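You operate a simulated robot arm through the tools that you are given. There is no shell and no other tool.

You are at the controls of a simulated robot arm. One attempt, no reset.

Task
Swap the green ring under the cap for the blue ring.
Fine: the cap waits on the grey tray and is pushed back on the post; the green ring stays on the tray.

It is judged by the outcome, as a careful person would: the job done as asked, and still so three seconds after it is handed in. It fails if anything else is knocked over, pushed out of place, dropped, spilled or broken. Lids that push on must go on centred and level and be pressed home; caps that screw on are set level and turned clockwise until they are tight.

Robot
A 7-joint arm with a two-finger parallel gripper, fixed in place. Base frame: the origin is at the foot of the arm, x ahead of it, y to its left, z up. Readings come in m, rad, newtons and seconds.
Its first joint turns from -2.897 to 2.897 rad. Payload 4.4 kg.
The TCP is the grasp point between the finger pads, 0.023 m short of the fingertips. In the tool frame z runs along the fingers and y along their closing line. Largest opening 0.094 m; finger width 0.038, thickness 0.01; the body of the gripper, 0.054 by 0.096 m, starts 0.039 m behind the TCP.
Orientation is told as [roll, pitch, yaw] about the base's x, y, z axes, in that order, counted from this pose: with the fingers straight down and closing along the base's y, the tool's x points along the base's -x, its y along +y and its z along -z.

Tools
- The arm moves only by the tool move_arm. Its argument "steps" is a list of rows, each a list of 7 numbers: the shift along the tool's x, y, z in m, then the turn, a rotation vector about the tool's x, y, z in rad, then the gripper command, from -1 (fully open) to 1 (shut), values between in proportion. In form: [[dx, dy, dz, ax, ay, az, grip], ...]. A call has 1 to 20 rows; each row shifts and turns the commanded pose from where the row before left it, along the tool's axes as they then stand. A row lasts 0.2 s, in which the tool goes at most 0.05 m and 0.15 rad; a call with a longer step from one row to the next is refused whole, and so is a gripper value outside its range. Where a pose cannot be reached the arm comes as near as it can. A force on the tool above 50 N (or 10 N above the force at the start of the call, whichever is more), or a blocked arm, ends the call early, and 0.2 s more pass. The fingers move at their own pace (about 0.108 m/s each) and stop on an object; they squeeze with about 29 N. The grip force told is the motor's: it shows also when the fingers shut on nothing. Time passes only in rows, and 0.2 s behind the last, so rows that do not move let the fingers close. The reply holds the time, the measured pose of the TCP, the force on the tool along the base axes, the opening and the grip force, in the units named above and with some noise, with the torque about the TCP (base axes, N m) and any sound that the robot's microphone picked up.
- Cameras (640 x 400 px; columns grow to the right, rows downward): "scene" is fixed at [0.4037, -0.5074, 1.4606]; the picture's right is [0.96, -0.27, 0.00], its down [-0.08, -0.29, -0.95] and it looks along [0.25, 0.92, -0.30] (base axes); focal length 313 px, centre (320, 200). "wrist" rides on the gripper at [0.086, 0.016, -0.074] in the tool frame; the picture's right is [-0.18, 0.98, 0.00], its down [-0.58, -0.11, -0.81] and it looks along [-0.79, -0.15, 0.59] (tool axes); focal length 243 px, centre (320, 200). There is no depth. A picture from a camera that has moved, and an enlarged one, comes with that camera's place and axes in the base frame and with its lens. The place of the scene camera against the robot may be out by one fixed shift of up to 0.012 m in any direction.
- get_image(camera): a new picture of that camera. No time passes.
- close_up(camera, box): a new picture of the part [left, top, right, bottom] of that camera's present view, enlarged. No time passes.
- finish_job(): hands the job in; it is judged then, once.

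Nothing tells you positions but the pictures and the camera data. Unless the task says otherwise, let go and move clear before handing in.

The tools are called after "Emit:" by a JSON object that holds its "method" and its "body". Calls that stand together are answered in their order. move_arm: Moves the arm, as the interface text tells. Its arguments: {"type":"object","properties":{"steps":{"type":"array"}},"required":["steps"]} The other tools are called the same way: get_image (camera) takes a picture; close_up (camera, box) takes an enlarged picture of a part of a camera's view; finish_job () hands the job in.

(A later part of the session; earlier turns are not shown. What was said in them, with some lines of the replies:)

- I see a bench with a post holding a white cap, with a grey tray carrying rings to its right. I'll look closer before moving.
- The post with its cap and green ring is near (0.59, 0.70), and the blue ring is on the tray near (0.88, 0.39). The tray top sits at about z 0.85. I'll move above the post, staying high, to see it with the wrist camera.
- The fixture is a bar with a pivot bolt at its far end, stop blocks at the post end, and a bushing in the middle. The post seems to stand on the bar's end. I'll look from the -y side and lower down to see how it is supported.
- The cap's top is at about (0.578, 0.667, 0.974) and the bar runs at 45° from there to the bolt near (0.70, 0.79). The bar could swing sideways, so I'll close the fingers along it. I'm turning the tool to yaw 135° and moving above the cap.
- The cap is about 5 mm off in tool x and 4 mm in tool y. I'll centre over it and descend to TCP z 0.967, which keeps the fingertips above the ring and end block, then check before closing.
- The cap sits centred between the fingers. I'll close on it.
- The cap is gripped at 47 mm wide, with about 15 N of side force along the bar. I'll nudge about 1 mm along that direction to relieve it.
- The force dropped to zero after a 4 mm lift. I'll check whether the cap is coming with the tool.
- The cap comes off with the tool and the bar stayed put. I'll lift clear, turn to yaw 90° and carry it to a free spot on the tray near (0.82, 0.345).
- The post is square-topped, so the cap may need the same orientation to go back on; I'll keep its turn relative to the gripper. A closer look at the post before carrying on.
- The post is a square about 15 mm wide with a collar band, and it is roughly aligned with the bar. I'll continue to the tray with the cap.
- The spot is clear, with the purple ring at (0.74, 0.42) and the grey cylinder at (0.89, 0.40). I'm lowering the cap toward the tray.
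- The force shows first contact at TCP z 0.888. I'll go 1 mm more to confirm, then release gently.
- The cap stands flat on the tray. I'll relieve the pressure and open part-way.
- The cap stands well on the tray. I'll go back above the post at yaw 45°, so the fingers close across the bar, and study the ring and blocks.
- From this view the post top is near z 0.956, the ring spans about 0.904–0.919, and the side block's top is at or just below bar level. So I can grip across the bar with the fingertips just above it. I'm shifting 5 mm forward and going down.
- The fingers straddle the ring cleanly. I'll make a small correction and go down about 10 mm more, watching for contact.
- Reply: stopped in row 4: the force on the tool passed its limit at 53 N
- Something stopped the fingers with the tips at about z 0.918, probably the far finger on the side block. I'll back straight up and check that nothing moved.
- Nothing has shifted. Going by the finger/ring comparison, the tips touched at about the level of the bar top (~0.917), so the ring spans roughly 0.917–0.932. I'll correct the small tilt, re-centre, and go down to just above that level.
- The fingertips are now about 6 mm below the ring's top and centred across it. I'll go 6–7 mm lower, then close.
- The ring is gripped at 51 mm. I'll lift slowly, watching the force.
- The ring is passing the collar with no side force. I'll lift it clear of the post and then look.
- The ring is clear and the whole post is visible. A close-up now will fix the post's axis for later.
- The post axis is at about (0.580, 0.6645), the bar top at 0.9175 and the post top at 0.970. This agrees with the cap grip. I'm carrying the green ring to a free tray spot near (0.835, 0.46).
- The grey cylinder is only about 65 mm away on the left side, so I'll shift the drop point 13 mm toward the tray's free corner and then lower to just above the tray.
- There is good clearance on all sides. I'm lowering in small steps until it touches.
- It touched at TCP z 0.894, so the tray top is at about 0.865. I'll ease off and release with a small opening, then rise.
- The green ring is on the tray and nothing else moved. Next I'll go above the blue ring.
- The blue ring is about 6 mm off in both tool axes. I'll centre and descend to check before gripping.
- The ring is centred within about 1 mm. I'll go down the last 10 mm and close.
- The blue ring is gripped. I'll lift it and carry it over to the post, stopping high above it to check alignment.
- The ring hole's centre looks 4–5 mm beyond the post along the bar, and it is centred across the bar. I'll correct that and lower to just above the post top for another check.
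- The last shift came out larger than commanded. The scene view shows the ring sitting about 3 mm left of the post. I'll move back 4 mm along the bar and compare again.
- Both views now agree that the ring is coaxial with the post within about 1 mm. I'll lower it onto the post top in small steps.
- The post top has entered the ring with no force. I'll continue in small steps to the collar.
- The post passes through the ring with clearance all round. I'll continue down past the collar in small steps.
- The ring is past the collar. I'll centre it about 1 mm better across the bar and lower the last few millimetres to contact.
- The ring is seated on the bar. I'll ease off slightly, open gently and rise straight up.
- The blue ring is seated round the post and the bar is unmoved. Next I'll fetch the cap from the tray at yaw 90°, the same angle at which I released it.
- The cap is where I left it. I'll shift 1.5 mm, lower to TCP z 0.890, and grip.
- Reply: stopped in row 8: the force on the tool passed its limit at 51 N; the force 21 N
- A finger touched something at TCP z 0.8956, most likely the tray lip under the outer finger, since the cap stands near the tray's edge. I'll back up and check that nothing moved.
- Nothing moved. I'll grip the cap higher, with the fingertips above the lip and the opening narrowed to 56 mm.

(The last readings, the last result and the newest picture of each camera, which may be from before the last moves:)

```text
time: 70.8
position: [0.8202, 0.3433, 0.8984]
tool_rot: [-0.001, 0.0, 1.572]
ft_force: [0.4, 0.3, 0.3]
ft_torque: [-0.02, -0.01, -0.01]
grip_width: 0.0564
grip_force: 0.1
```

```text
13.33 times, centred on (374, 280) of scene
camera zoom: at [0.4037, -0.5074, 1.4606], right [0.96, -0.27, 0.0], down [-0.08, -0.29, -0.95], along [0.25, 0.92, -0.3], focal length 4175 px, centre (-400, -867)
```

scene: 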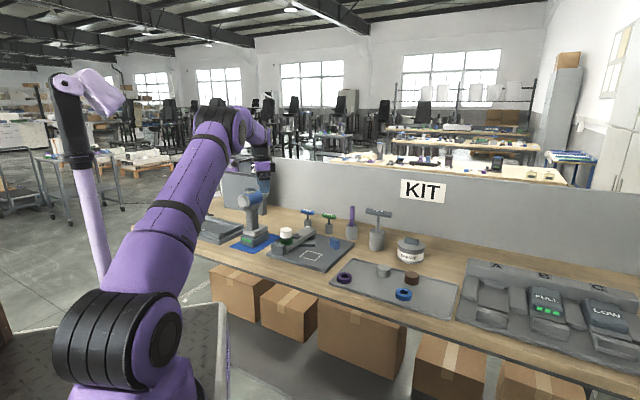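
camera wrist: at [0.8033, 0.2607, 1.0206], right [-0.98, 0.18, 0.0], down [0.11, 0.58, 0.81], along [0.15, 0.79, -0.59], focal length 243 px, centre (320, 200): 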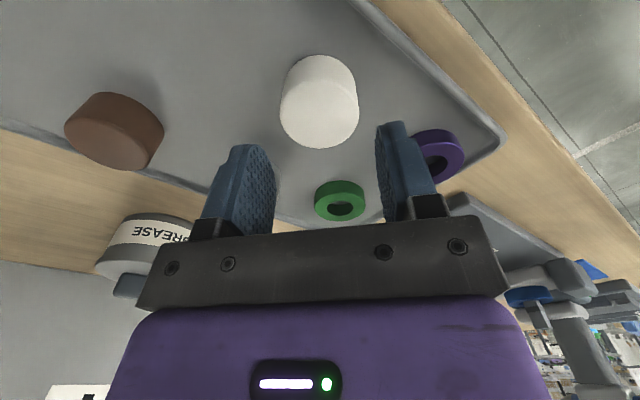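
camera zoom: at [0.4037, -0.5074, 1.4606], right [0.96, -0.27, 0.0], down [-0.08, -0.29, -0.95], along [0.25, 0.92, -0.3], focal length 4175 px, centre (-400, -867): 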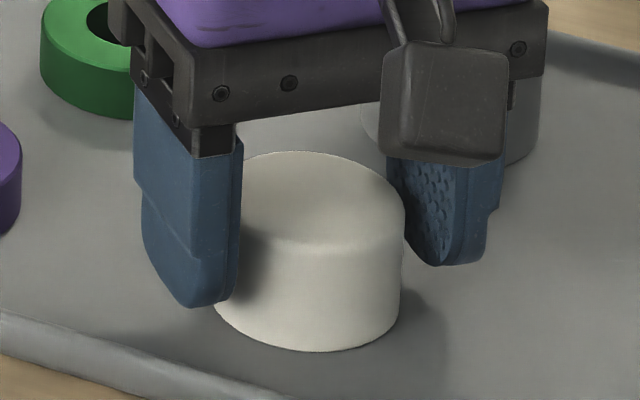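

The fingers are around the cap, clear of the lip. Closing.

Emit:
{"method": "move_arm", "body": {"steps": [[0, 0, 0, 0, 0, 0, 1], [0, 0, 0, 0, 0, 0, 1], [0, 0, 0, 0, 0, 0, 1]]}}

Emit:
{"method": "close_up", "body": {"camera": "wrist", "box": [180, 70, 460, 245]}}

```text
time: 71.7
position: [0.8187, 0.3451, 0.899]
tool_rot: [0.001, 0.0, 1.569]
ft_force: [-0.3, 0.2, 0.3]
ft_torque: [-0.01, -0.02, 0.04]
grip_width: 0.0469
grip_force: 28.8
```

```text
2.29 times, centred on (320, 158) of wrist
camera zoom: at [0.8039, 0.2578, 0.9749], right [-0.98, 0.18, 0.0], down [0.11, 0.58, 0.81], along [0.15, 0.79, -0.59], focal length 555 px, centre (320, 297)
```

zoom: 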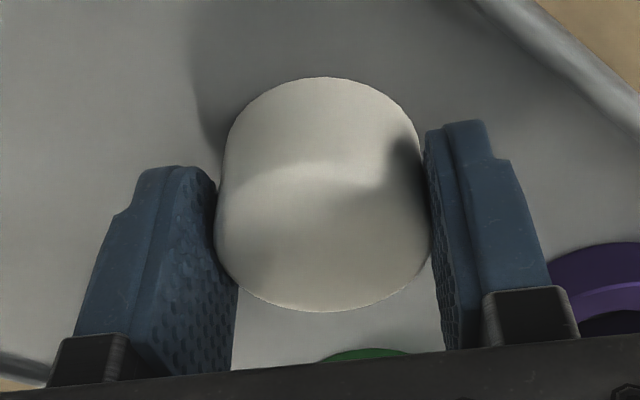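

The cap is gripped. I'll lift it, carry it above the post, and turn to yaw 135° to restore its original orientation.

Emit:
{"method": "move_arm", "body": {"steps": [[0, 0, -0.01, 0, 0, 0, 1], [0, 0, -0.03, 0, 0, 0, 1], [0, 0, -0.04, 0, 0, 0, 1], [0, 0, -0.04, 0, 0, 0, 1], [0, 0, -0.04, 0, 0, 0, 1], [-0.03204, 0.02377, 0, 0, 0, 0, 1], [-0.03204, 0.02377, 0, 0, 0, 0, 1], [-0.03204, 0.02377, 0, 0, 0, 0, 1], [-0.03204, 0.02377, 0, 0, 0, 0, 1], [-0.03204, 0.02377, 0, 0, 0, 0, 1], [-0.03204, 0.02377, 0, 0, 0, 0, 1], [-0.03204, 0.02377, 0, 0, 0, 0, 1], [-0.03204, 0.02377, 0, 0, 0, 0, 1], [-0.03204, 0.02377, 0, 0, 0, 0, 1], [-0.03204, 0.02377, 0, 0, 0, 0, 1], [0, 0, 0, 0, 0, 0, 1]]}}

Emit:
{"method": "move_arm", "body": {"steps": [[0, 0, 0, 0, 0, -0.1309, 1], [0, 0, 0, 0, 0, -0.1309, 1], [0, 0, 0, 0, 0, -0.1309, 1], [0, 0, 0, 0, 0, -0.1309, 1], [0, 0, 0, 0, 0, -0.1309, 1], [0, 0, 0, 0, 0, -0.1309, 1], [0, 0, 0.03, 0, 0, 0, 1], [0, 0, 0, 0, 0, 0, 1], [0, 0, 0, 0, 0, 0, 1]]}}

Emit:
{"method": "close_up", "body": {"camera": "scene", "box": [266, 208, 314, 248]}}

Emit:
{"method": "get_image", "body": {"camera": "wrist"}}

```text
time: 75.0
position: [0.5819, 0.6629, 1.0605]
tool_rot: [-0.001, 0.001, 1.571]
ft_force: [-0.4, 0.0, -0.4]
ft_torque: [-0.01, -0.01, -0.02]
grip_width: 0.0469
grip_force: 28.8
```

```text
time: 77.0
position: [0.5842, 0.6637, 1.0278]
tool_rot: [0.0, -0.001, 2.355]
ft_force: [-0.4, -0.1, -0.5]
ft_torque: [-0.01, 0.02, 0.02]
grip_width: 0.0468
grip_force: 29.1
```

```text
10.00 times, centred on (290, 228) of scene
camera zoom: at [0.4037, -0.5074, 1.4606], right [0.96, -0.27, 0.0], down [-0.08, -0.29, -0.95], along [0.25, 0.92, -0.3], focal length 3131 px, centre (620, -80)
```

zoom: 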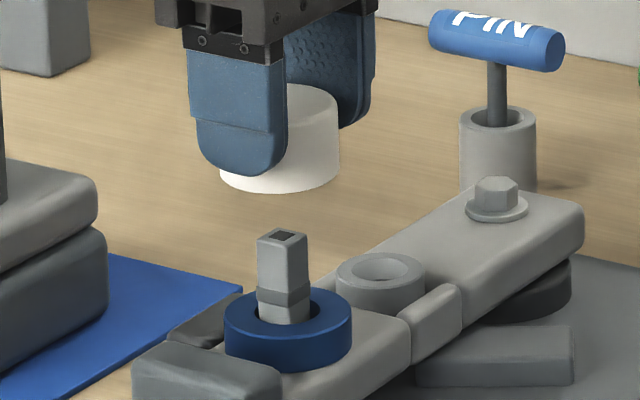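

```text
taken
camera wrist: at [0.6325, 0.5917, 1.1045], right [-0.82, -0.57, 0.0], down [-0.33, 0.49, 0.81], along [-0.46, 0.67, -0.59], focal length 243 px, centre (320, 200)
```

wrist: 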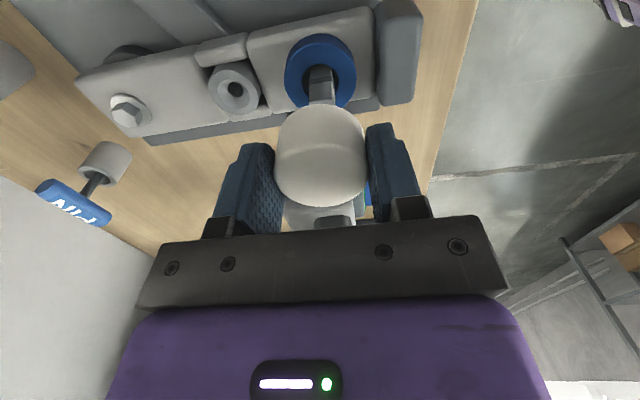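

In the scene view the cap is over the post within 1 mm sideways. A wrist close-up will check the other direction.

Emit:
{"method": "close_up", "body": {"camera": "wrist", "box": [270, 30, 370, 130]}}

Emit:
{"method": "close_up", "body": {"camera": "wrist", "box": [180, 70, 460, 245]}}

```text
4.00 times, centred on (320, 80) of wrist
camera zoom: at [0.6325, 0.5917, 1.1045], right [-0.82, -0.57, 0.0], down [-0.33, 0.49, 0.81], along [-0.46, 0.67, -0.59], focal length 970 px, centre (320, 680)
```

zoom: 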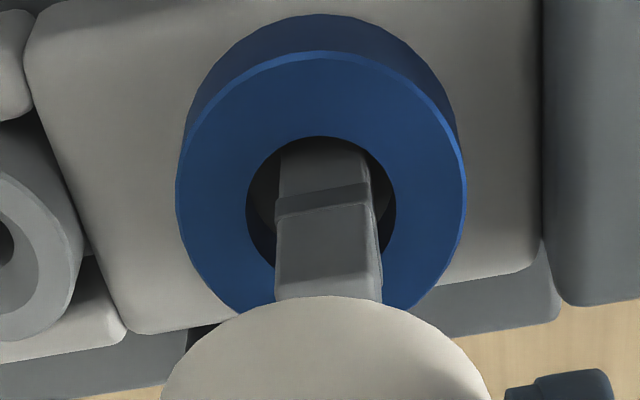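

```text
2.29 times, centred on (320, 158) of wrist
camera zoom: at [0.6325, 0.5917, 1.1045], right [-0.82, -0.57, 0.0], down [-0.33, 0.49, 0.81], along [-0.46, 0.67, -0.59], focal length 555 px, centre (320, 297)
```

zoom: 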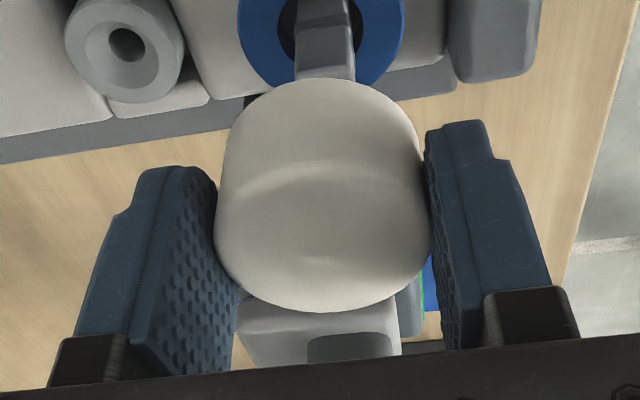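

The post is about 1 mm off relative to the cap in both tool axes. I'll correct that and lower to just above the post top.

Emit:
{"method": "move_arm", "body": {"steps": [[0.0013, 0.001, 0, 0, 0, 0, 1], [0, 0, 0.012, 0, 0, 0, 1], [0, 0, 0.01, 0, 0, 0, 1], [0, 0, 0, 0, 0, 0, 1], [0, 0, 0, 0, 0, 0, 1]]}}

Emit:
{"method": "close_up", "body": {"camera": "scene", "box": [270, 218, 310, 243]}}

Emit:
{"method": "close_up", "body": {"camera": "wrist", "box": [270, 30, 370, 130]}}

```text
time: 78.2
position: [0.5813, 0.6614, 1.0078]
tool_rot: [-0.001, 0.0, 2.355]
ft_force: [0.3, 0.5, 0.0]
ft_torque: [0.01, 0.01, -0.01]
grip_width: 0.0471
grip_force: 28.8
```

```text
16.00 times, centred on (290, 230) of scene
camera zoom: at [0.4037, -0.5074, 1.4606], right [0.96, -0.27, 0.0], down [-0.08, -0.29, -0.95], along [0.25, 0.92, -0.3], focal length 5010 px, centre (800, -288)
```

zoom: 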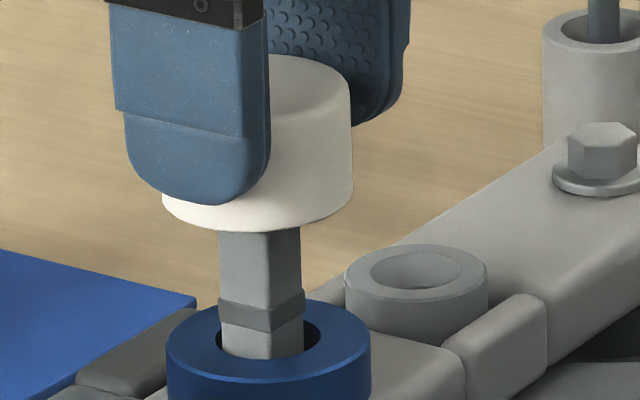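

```text
4.00 times, centred on (320, 80) of wrist
camera zoom: at [0.632, 0.5898, 1.0834], right [-0.82, -0.57, 0.0], down [-0.33, 0.49, 0.81], along [-0.46, 0.67, -0.59], focal length 970 px, centre (320, 680)
```

zoom: 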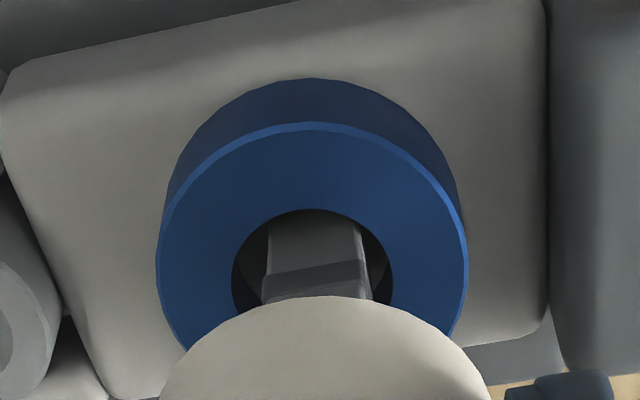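

Slightly over-corrected along the bar. I'll nudge back 1.4 mm, then lower gently onto the post top.

Emit:
{"method": "move_arm", "body": {"steps": [[0, -0.0014, 0, 0, 0, 0, 1], [0, 0, 0, 0, 0, 0, 1], [0, 0, 0.004, 0, 0, 0, 1], [0, 0, 0.003, 0, 0, 0, 1], [0, 0, 0, 0, 0, 0, 1]]}}

Emit:
{"method": "close_up", "body": {"camera": "scene", "box": [270, 218, 310, 243]}}

Emit:
{"method": "close_up", "body": {"camera": "wrist", "box": [270, 30, 370, 130]}}

```text
time: 79.5
position: [0.5839, 0.6622, 1.0006]
tool_rot: [0.001, -0.002, 2.355]
ft_force: [-0.1, 0.2, 0.7]
ft_torque: [-0.01, -0.01, 0.01]
grip_width: 0.0469
grip_force: 28.9
```

```text
16.00 times, centred on (290, 230) of scene
camera zoom: at [0.4037, -0.5074, 1.4606], right [0.96, -0.27, 0.0], down [-0.08, -0.29, -0.95], along [0.25, 0.92, -0.3], focal length 5010 px, centre (800, -288)
```

zoom: 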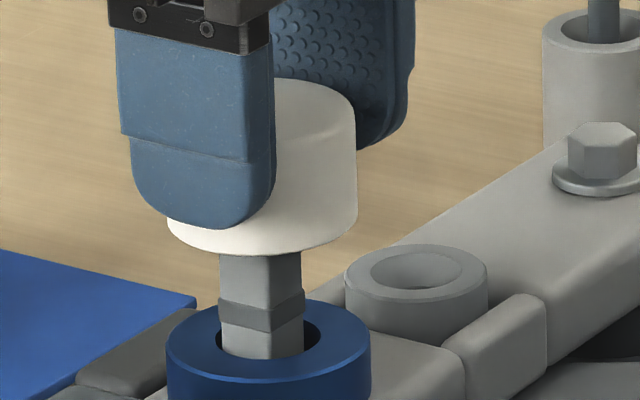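

```text
4.00 times, centred on (320, 80) of wrist
camera zoom: at [0.6332, 0.5904, 1.0766], right [-0.82, -0.57, 0.0], down [-0.33, 0.49, 0.81], along [-0.46, 0.67, -0.59], focal length 970 px, centre (320, 680)
```

zoom: 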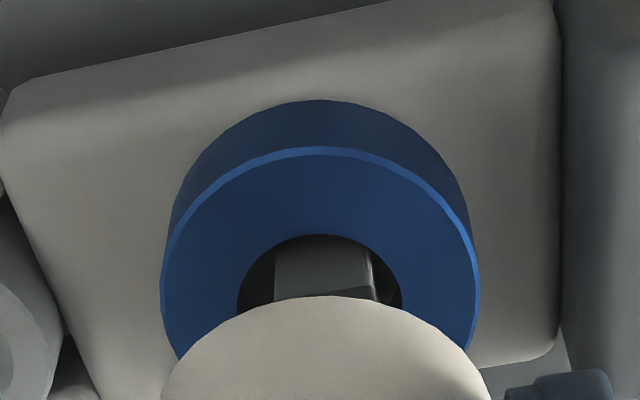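

The offset is now under 0.7 mm. I'll make a last tiny correction and lower onto the post, watching forces.

Emit:
{"method": "move_arm", "body": {"steps": [[-0.0005, 0.0002, 0.001, 0, 0, 0, 1], [0, 0, 0.002, 0, 0, 0, 1], [0, 0, 0.002, 0, 0, 0, 1], [0, 0, 0, 0, 0, 0, 1]]}}

```text
time: 80.5
position: [0.5824, 0.6626, 0.9965]
tool_rot: [0.002, -0.001, 2.355]
ft_force: [-0.7, -0.4, -0.5]
ft_torque: [-0.02, 0.01, 0.02]
grip_width: 0.0469
grip_force: 29.3
```

Emit:
{"method": "move_arm", "body": {"steps": [[0, 0, 0.002, 0, 0, 0, 1], [0, 0, 0.002, 0, 0, 0, 1], [0, 0, 0, 0, 0, 0, 1]]}}

Emit:
{"method": "close_up", "body": {"camera": "scene", "box": [270, 218, 310, 243]}}

```text
time: 81.2
position: [0.5846, 0.6625, 0.9921]
tool_rot: [0.0, -0.001, 2.356]
ft_force: [0.3, 0.6, -0.2]
ft_torque: [0.0, 0.01, 0.01]
grip_width: 0.0467
grip_force: 29.2
```

```text
16.00 times, centred on (290, 230) of scene
camera zoom: at [0.4037, -0.5074, 1.4606], right [0.96, -0.27, 0.0], down [-0.08, -0.29, -0.95], along [0.25, 0.92, -0.3], focal length 5010 px, centre (800, -288)
```

zoom: 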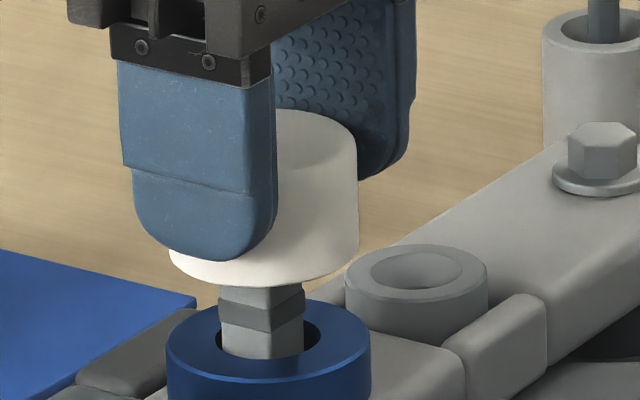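

The cap has gone 7 mm over the post top without force. I'll nudge slightly to stay centred and keep lowering.

Emit:
{"method": "move_arm", "body": {"steps": [[-0.0007, 0, 0.001, 0, 0, 0, 1], [0, 0, 0.002, 0, 0, 0, 1], [0, 0, 0.002, 0, 0, 0, 1], [0, 0, 0, 0, 0, 0, 1]]}}

```text
time: 82.2
position: [0.5824, 0.6625, 0.9878]
tool_rot: [0.001, 0.001, 2.356]
ft_force: [0.0, -0.5, 0.2]
ft_torque: [0.0, 0.02, 0.03]
grip_width: 0.0466
grip_force: 28.6
```

Emit:
{"method": "move_arm", "body": {"steps": [[0, 0, 0.002, 0, 0, 0, 1], [0, 0, 0.002, 0, 0, 0, 1], [0, 0, 0.002, 0, 0, 0, 1], [0, 0, 0, 0, 0, 0, 1]]}}

Emit:
{"method": "close_up", "body": {"camera": "scene", "box": [270, 218, 310, 243]}}

```text
time: 83.2
position: [0.5818, 0.6638, 0.982]
tool_rot: [-0.001, 0.002, 2.356]
ft_force: [0.2, -0.4, 8.2]
ft_torque: [-0.02, 0.0, -0.04]
grip_width: 0.0467
grip_force: 28.8
```

```text
16.00 times, centred on (290, 230) of scene
camera zoom: at [0.4037, -0.5074, 1.4606], right [0.96, -0.27, 0.0], down [-0.08, -0.29, -0.95], along [0.25, 0.92, -0.3], focal length 5010 px, centre (800, -288)
```

zoom: 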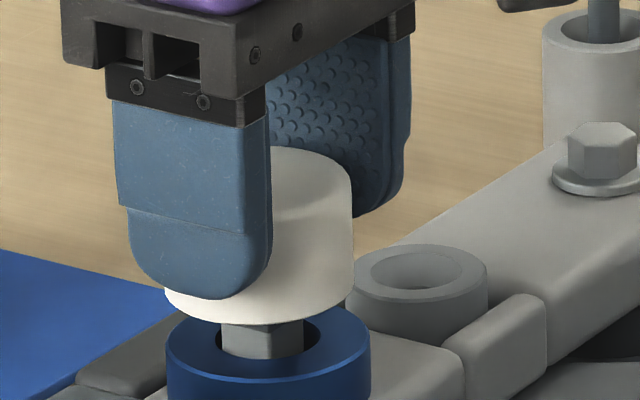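

Resistance starts at about 8 N, with roughly 4 mm left to the original home height. I'll press down gently with centred force.

Emit:
{"method": "move_arm", "body": {"steps": [[0, 0, 0.0015, 0, 0, 0, 1], [0, 0, 0.0015, 0, 0, 0, 1], [0, 0, 0, 0, 0, 0, 1]]}}

```text
time: 84.0
position: [0.5819, 0.6637, 0.9786]
tool_rot: [-0.003, -0.004, 2.356]
ft_force: [2.3, 5.9, 26.7]
ft_torque: [0.11, 0.09, 0.05]
grip_width: 0.047
grip_force: 29.1
```

Emit:
{"method": "close_up", "body": {"camera": "scene", "box": [265, 215, 329, 255]}}

Emit:
{"method": "close_up", "body": {"camera": "wrist", "box": [180, 70, 460, 245]}}

```text
10.00 times, centred on (297, 235) of scene
camera zoom: at [0.4037, -0.5074, 1.4606], right [0.96, -0.27, 0.0], down [-0.08, -0.29, -0.95], along [0.25, 0.92, -0.3], focal length 3131 px, centre (550, -150)
```

zoom: 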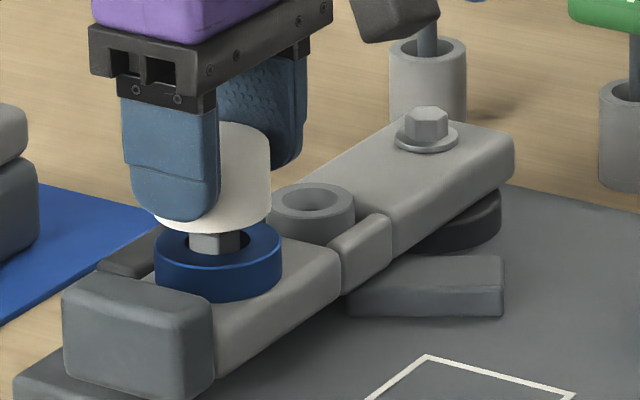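

```text
2.29 times, centred on (320, 158) of wrist
camera zoom: at [0.632, 0.5916, 1.0551], right [-0.83, -0.56, 0.0], down [-0.34, 0.48, 0.81], along [-0.45, 0.67, -0.59], focal length 555 px, centre (320, 297)
```

zoom: 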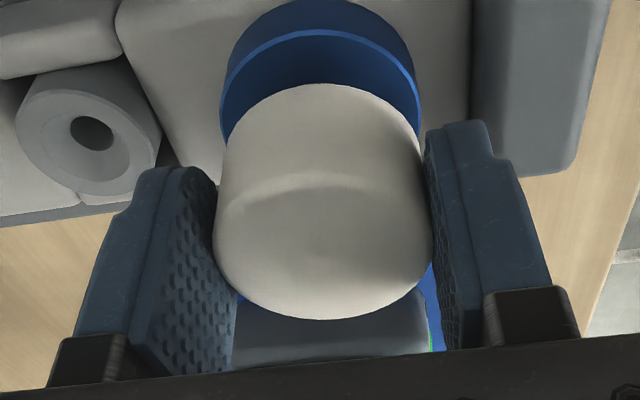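

The cap is about at its original height, though it may have slipped slightly in the fingers. I'll press a bit more and see whether it moves or clicks.

Emit:
{"method": "move_arm", "body": {"steps": [[0, 0, 0.001, 0, 0, 0, 1], [0, 0, 0.001, 0, 0, 0, 1], [0, 0, 0, 0, 0, 0, 1]]}}

Emit:
{"method": "close_up", "body": {"camera": "scene", "box": [270, 218, 310, 243]}}

Emit:
{"method": "close_up", "body": {"camera": "wrist", "box": [180, 70, 460, 245]}}

```text
time: 84.8
position: [0.5813, 0.6633, 0.9766]
tool_rot: [-0.002, 0.002, 2.357]
ft_force: [8.9, 10.0, 25.4]
ft_torque: [0.15, -0.03, 0.01]
grip_width: 0.0469
grip_force: 28.5
```

```text
16.00 times, centred on (290, 230) of scene
camera zoom: at [0.4037, -0.5074, 1.4606], right [0.96, -0.27, 0.0], down [-0.08, -0.29, -0.95], along [0.25, 0.92, -0.3], focal length 5010 px, centre (800, -288)
```

zoom: 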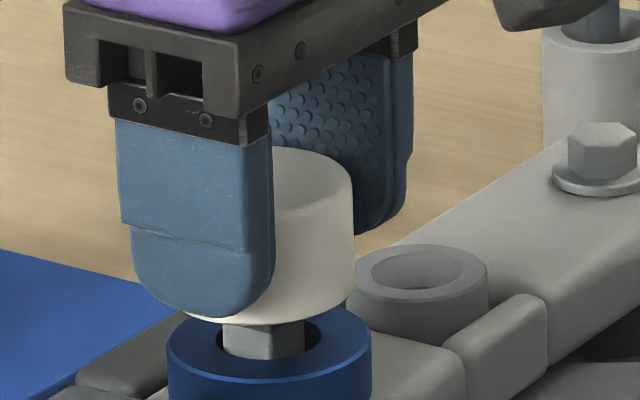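

```text
2.29 times, centred on (320, 158) of wrist
camera zoom: at [0.6323, 0.5914, 1.0526], right [-0.83, -0.56, 0.0], down [-0.34, 0.49, 0.81], along [-0.45, 0.67, -0.59], focal length 555 px, centre (320, 297)
```

zoom: 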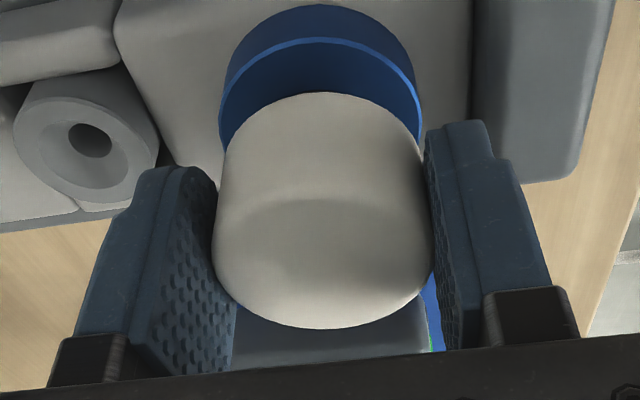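

The cap is slipping in the fingers and is still about 2.5 mm above its original height. I'll relieve the side force, release, and press it home from above with closed fingers.

Emit:
{"method": "move_arm", "body": {"steps": [[0, -0.0012, -0.002, 0, 0, 0, 1], [0, 0, 0, 0, 0, 0, 1]]}}

```text
time: 85.5
position: [0.5829, 0.6629, 0.9757]
tool_rot: [0.002, 0.001, 2.357]
ft_force: [4.2, 3.8, 11.1]
ft_torque: [0.3, -0.13, 0.0]
grip_width: 0.0468
grip_force: 29.1
```

Emit:
{"method": "move_arm", "body": {"steps": [[0, -0.0004, -0.0008, 0, 0, 0, 1], [0, 0, 0, 0, 0, 0, 0], [0, 0, 0, 0, 0, 0, -0.4], [0, 0, 0, 0, 0, 0, -0.4], [0, 0, -0.02, 0, 0, 0, -0.4], [0, 0, -0.03, 0, 0, 0, -0.4], [0, 0, -0.03, 0, 0, 0, -0.4], [0, 0, 0, 0, 0, 0, -0.4]]}}

Emit:
{"method": "close_up", "body": {"camera": "scene", "box": [265, 215, 329, 255]}}

Emit:
{"method": "close_up", "body": {"camera": "wrist", "box": [240, 0, 400, 120]}}

```text
time: 87.2
position: [0.5831, 0.6647, 1.0594]
tool_rot: [0.0, 0.0, 2.357]
ft_force: [-0.1, 0.1, -0.4]
ft_torque: [0.02, 0.01, 0.02]
grip_width: 0.0658
grip_force: 0.0
```

```text
10.00 times, centred on (297, 235) of scene
camera zoom: at [0.4037, -0.5074, 1.4606], right [0.96, -0.27, 0.0], down [-0.08, -0.29, -0.95], along [0.25, 0.92, -0.3], focal length 3131 px, centre (550, -150)
```

zoom: 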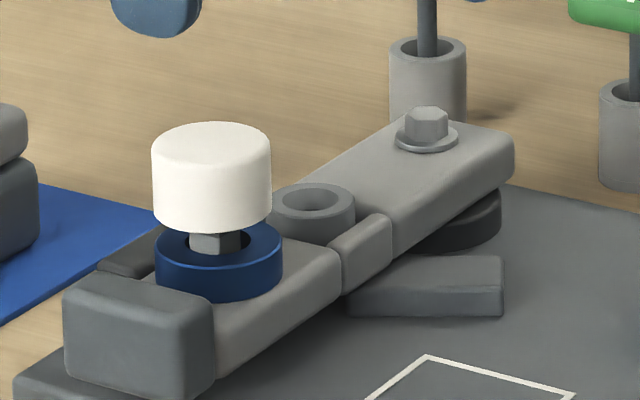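

```text
3.33 times, centred on (320, 60) of wrist
camera zoom: at [0.6332, 0.5934, 1.1354], right [-0.83, -0.56, 0.0], down [-0.33, 0.49, 0.81], along [-0.46, 0.67, -0.59], focal length 809 px, centre (320, 667)
```

zoom: 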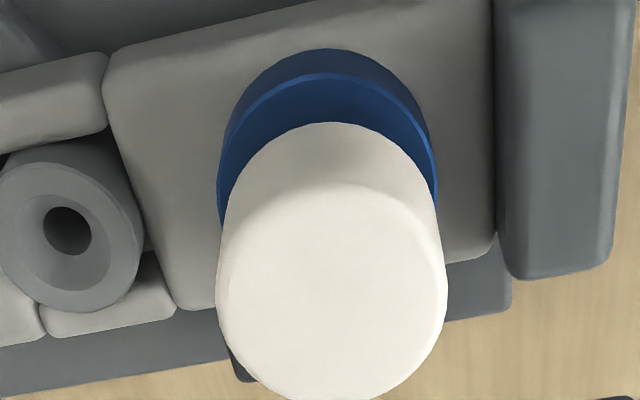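

The cap's silhouette now matches the original picture nearly pixel for pixel. I'll zoom in to verify seating and check whether the end block has shifted.

Emit:
{"method": "close_up", "body": {"camera": "scene", "box": [270, 225, 310, 250]}}

Emit:
{"method": "close_up", "body": {"camera": "scene", "box": [270, 218, 310, 243]}}

Emit:
{"method": "close_up", "body": {"camera": "scene", "box": [230, 200, 390, 300]}}

```text
16.00 times, centred on (290, 238) of scene
camera zoom: at [0.4037, -0.5074, 1.4606], right [0.96, -0.27, 0.0], down [-0.08, -0.29, -0.95], along [0.25, 0.92, -0.3], focal length 5010 px, centre (800, -400)
```

zoom: 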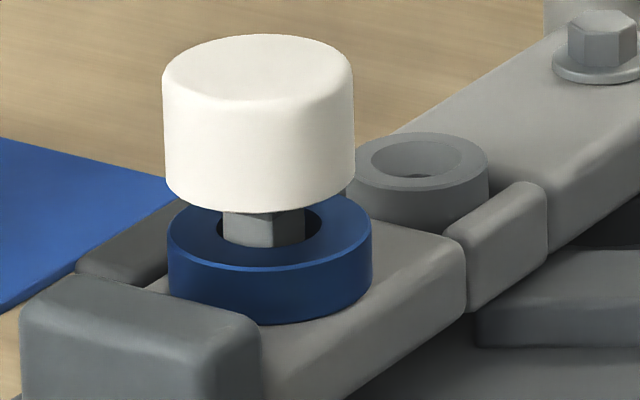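

```text
16.00 times, centred on (290, 230) of scene
camera zoom: at [0.4037, -0.5074, 1.4606], right [0.96, -0.27, 0.0], down [-0.08, -0.29, -0.95], along [0.25, 0.92, -0.3], focal length 5010 px, centre (800, -288)
```

zoom: 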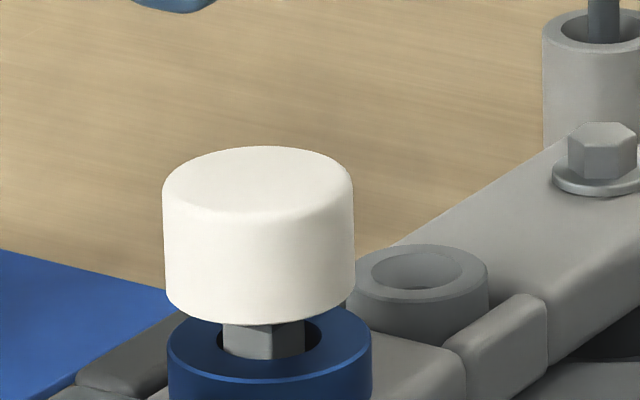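

```text
4.00 times, centred on (310, 250) of scene
camera zoom: at [0.4037, -0.5074, 1.4606], right [0.96, -0.27, 0.0], down [-0.08, -0.29, -0.95], along [0.25, 0.92, -0.3], focal length 1252 px, centre (360, 0)
```

zoom: 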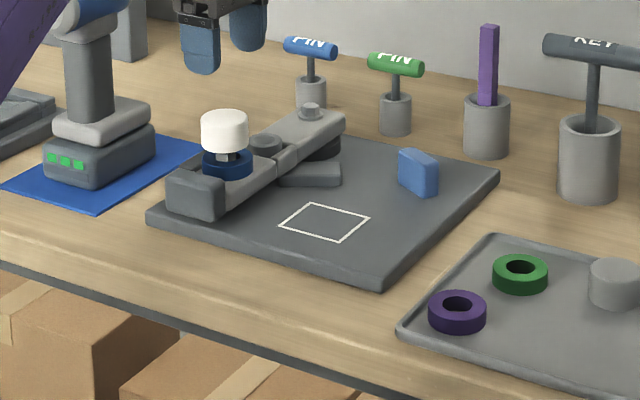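

The cap is at the original height within about half a millimetre. I'll confirm it's pressed home by pushing straight down on its centre with closed fingers.

Emit:
{"method": "move_arm", "body": {"steps": [[-0.002, 0.0022, 0, 0, 0, 0, 1], [0, 0, 0, 0, 0, 0, 1], [0, 0, 0, 0, 0, 0, 1], [0, 0, 0.025, 0, 0, 0, 1], [0, 0, 0.02, 0, 0, 0, 1], [0, 0, 0.01, 0, 0, 0, 1], [0, 0, 0, 0, 0, 0, 1]]}}

Emit:
{"method": "get_image", "body": {"camera": "wrist"}}

Emit:
{"method": "close_up", "body": {"camera": "scene", "box": [270, 218, 310, 243]}}

```text
time: 88.8
position: [0.5799, 0.6636, 1.0037]
tool_rot: [0.0, 0.0, 2.356]
ft_force: [-0.3, -0.5, 0.2]
ft_torque: [-0.01, 0.0, 0.01]
grip_width: 0.0002
grip_force: 29.4
```

```text
taken
camera wrist: at [0.6298, 0.5926, 1.0797], right [-0.82, -0.57, 0.0], down [-0.33, 0.49, 0.81], along [-0.46, 0.67, -0.59], focal length 243 px, centre (320, 200)
```

wrist: 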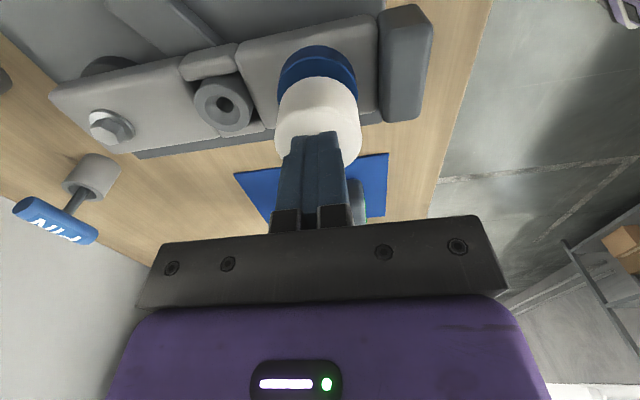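

```text
16.00 times, centred on (290, 230) of scene
camera zoom: at [0.4037, -0.5074, 1.4606], right [0.96, -0.27, 0.0], down [-0.08, -0.29, -0.95], along [0.25, 0.92, -0.3], focal length 5010 px, centre (800, -288)
```

zoom: 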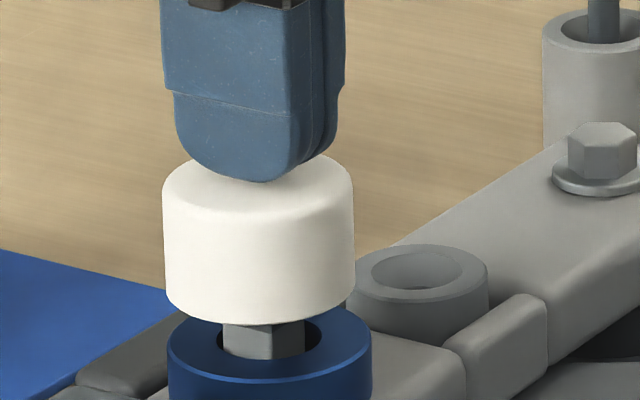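

The closed fingers are centred over the cap. Pressing down slowly.

Emit:
{"method": "move_arm", "body": {"steps": [[0, 0, 0.002, 0, 0, 0, 1], [0, 0, 0.002, 0, 0, 0, 1], [0, 0, 0.001, 0, 0, 0, 1], [0, 0, 0, 0, 0, 0, 1]]}}

```text
time: 89.8
position: [0.5806, 0.6639, 0.9999]
tool_rot: [-0.003, -0.002, 2.357]
ft_force: [-0.7, -0.3, 15.2]
ft_torque: [0.0, 0.02, 0.04]
grip_width: 0.0002
grip_force: 29.2
```

Emit:
{"method": "move_arm", "body": {"steps": [[0, 0, 0.001, 0, 0, 0, 1], [0, 0, 0.001, 0, 0, 0, 1], [0, 0, 0, 0, 0, 0, 1]]}}

Emit:
{"method": "close_up", "body": {"camera": "scene", "box": [270, 218, 310, 243]}}

```text
time: 90.7
position: [0.581, 0.665, 0.9996]
tool_rot: [-0.006, -0.002, 2.356]
ft_force: [1.0, 2.5, 41.3]
ft_torque: [0.0, -0.07, 0.07]
grip_width: 0.0
grip_force: 29.3
```

```text
16.00 times, centred on (290, 230) of scene
camera zoom: at [0.4037, -0.5074, 1.4606], right [0.96, -0.27, 0.0], down [-0.08, -0.29, -0.95], along [0.25, 0.92, -0.3], focal length 5010 px, centre (800, -288)
```

zoom: 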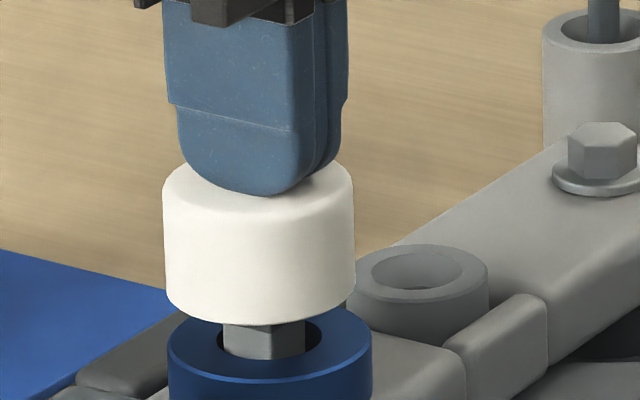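

It's holding firm at 41 N with no movement. One more slight push to be sure it's at its stop.

Emit:
{"method": "move_arm", "body": {"steps": [[0, 0, 0.0008, 0, 0, 0, 1], [0, 0, 0, 0, 0, 0, 1]]}}

Emit:
{"method": "close_up", "body": {"camera": "scene", "box": [270, 225, 310, 250]}}

```text
time: 91.3
position: [0.5802, 0.6652, 1.0006]
tool_rot: [-0.006, -0.002, 2.356]
ft_force: [-2.5, -3.7, 12.0]
ft_torque: [-0.17, 0.02, -0.02]
grip_width: 0.0
grip_force: 29.2
stopped in row 2: the force on the tool passed its limit at 51 N (the readings are from after the stop); the commanded pose is now the measured one
```

```text
16.00 times, centred on (290, 238) of scene
camera zoom: at [0.4037, -0.5074, 1.4606], right [0.96, -0.27, 0.0], down [-0.08, -0.29, -0.95], along [0.25, 0.92, -0.3], focal length 5010 px, centre (800, -400)
```

zoom: 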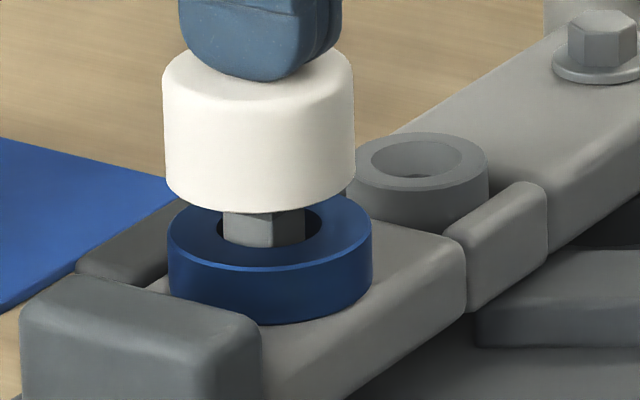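

The cap is solid at its stop even at 51 N, and level. I'll retreat straight up and do a final inspection with the same views as at the start.

Emit:
{"method": "move_arm", "body": {"steps": [[0, 0, -0.01, 0, 0, 0, 1], [0, 0, -0.03, 0, 0, 0, 1], [0, 0, -0.04, 0, 0, 0, 1], [0, 0, -0.04, 0, 0, 0, 1], [0, 0, -0.04, 0, 0, 0, 0], [0, 0, 0, 0, 0, 0, 0]]}}

Emit:
{"method": "close_up", "body": {"camera": "scene", "box": [265, 215, 329, 255]}}

Emit:
{"method": "close_up", "body": {"camera": "scene", "box": [248, 190, 344, 250]}}

Emit:
{"method": "get_image", "body": {"camera": "wrist"}}

Emit:
{"method": "get_image", "body": {"camera": "scene"}}

```text
time: 92.7
position: [0.5818, 0.6644, 1.16]
tool_rot: [-0.005, -0.001, 2.356]
ft_force: [0.1, 0.3, -0.4]
ft_torque: [0.0, -0.02, -0.02]
grip_width: 0.047
grip_force: 0.1
```

```text
10.00 times, centred on (297, 235) of scene
camera zoom: at [0.4037, -0.5074, 1.4606], right [0.96, -0.27, 0.0], down [-0.08, -0.29, -0.95], along [0.25, 0.92, -0.3], focal length 3131 px, centre (550, -150)
```

zoom: 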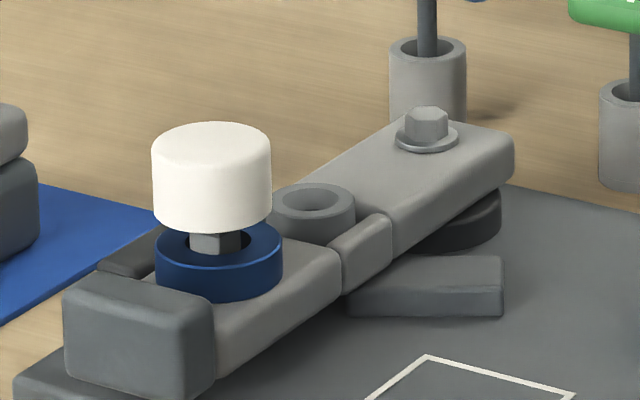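

```text
6.67 times, centred on (296, 220) of scene
camera zoom: at [0.4037, -0.5074, 1.4606], right [0.96, -0.27, 0.0], down [-0.08, -0.29, -0.95], along [0.25, 0.92, -0.3], focal length 2088 px, centre (480, 67)
```

zoom: 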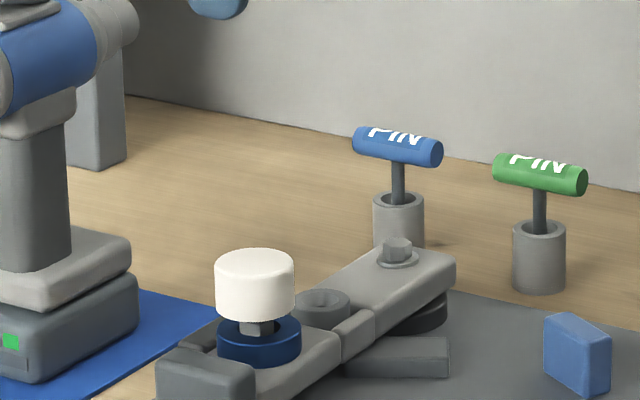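

```text
taken
camera wrist: at [0.6314, 0.5923, 1.2368], right [-0.83, -0.56, 0.0], down [-0.34, 0.48, 0.81], along [-0.45, 0.67, -0.59], focal length 243 px, centre (320, 200)
```

wrist: 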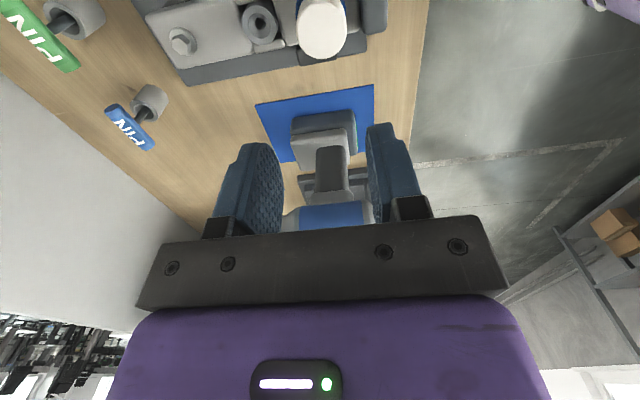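

```text
taken
```

scene: 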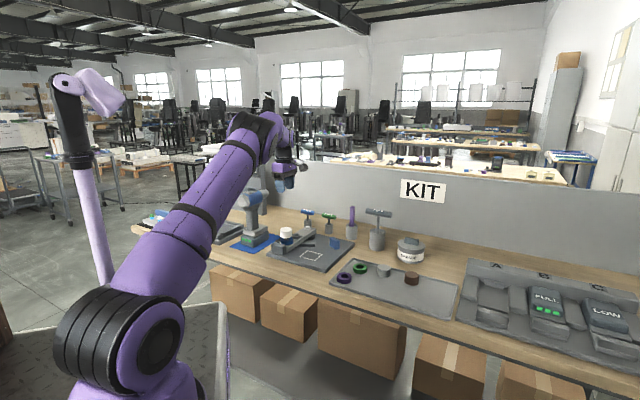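

The job looks done. The blue ring sits round the post, and the cap is back level at the same height as at the start. The green ring is on the tray, nothing else has visibly moved, and the arm is clear, so I'm handing the job in.

Emit:
{"method": "finish_job", "body": {}}

```text
The job is handed in.
```

I swapped the rings and handed the job in. The blue ring is on the post under the cap, and the green ring is on the grey tray.

- **Cap:** it is back on the post in its original orientation and looks level. I pressed it down from above to 51 N and it didn't move. In the pictures it sits at its starting height, to within about half a millimetre.
- **Unplanned contacts:** the fingers hit something twice and the arm stopped at just over 50 N each time. The first time was on the bar or its side block while reaching for the green ring. The second was probably the tray lip while picking the cap back up. Nothing had visibly moved in the pictures afterwards.
- **Possible small shift:** the post and the block at the end of the bar may have moved by about 0.5 to 1 mm. That is close to the limit of what I can measure in the pictures, so I left them alone.
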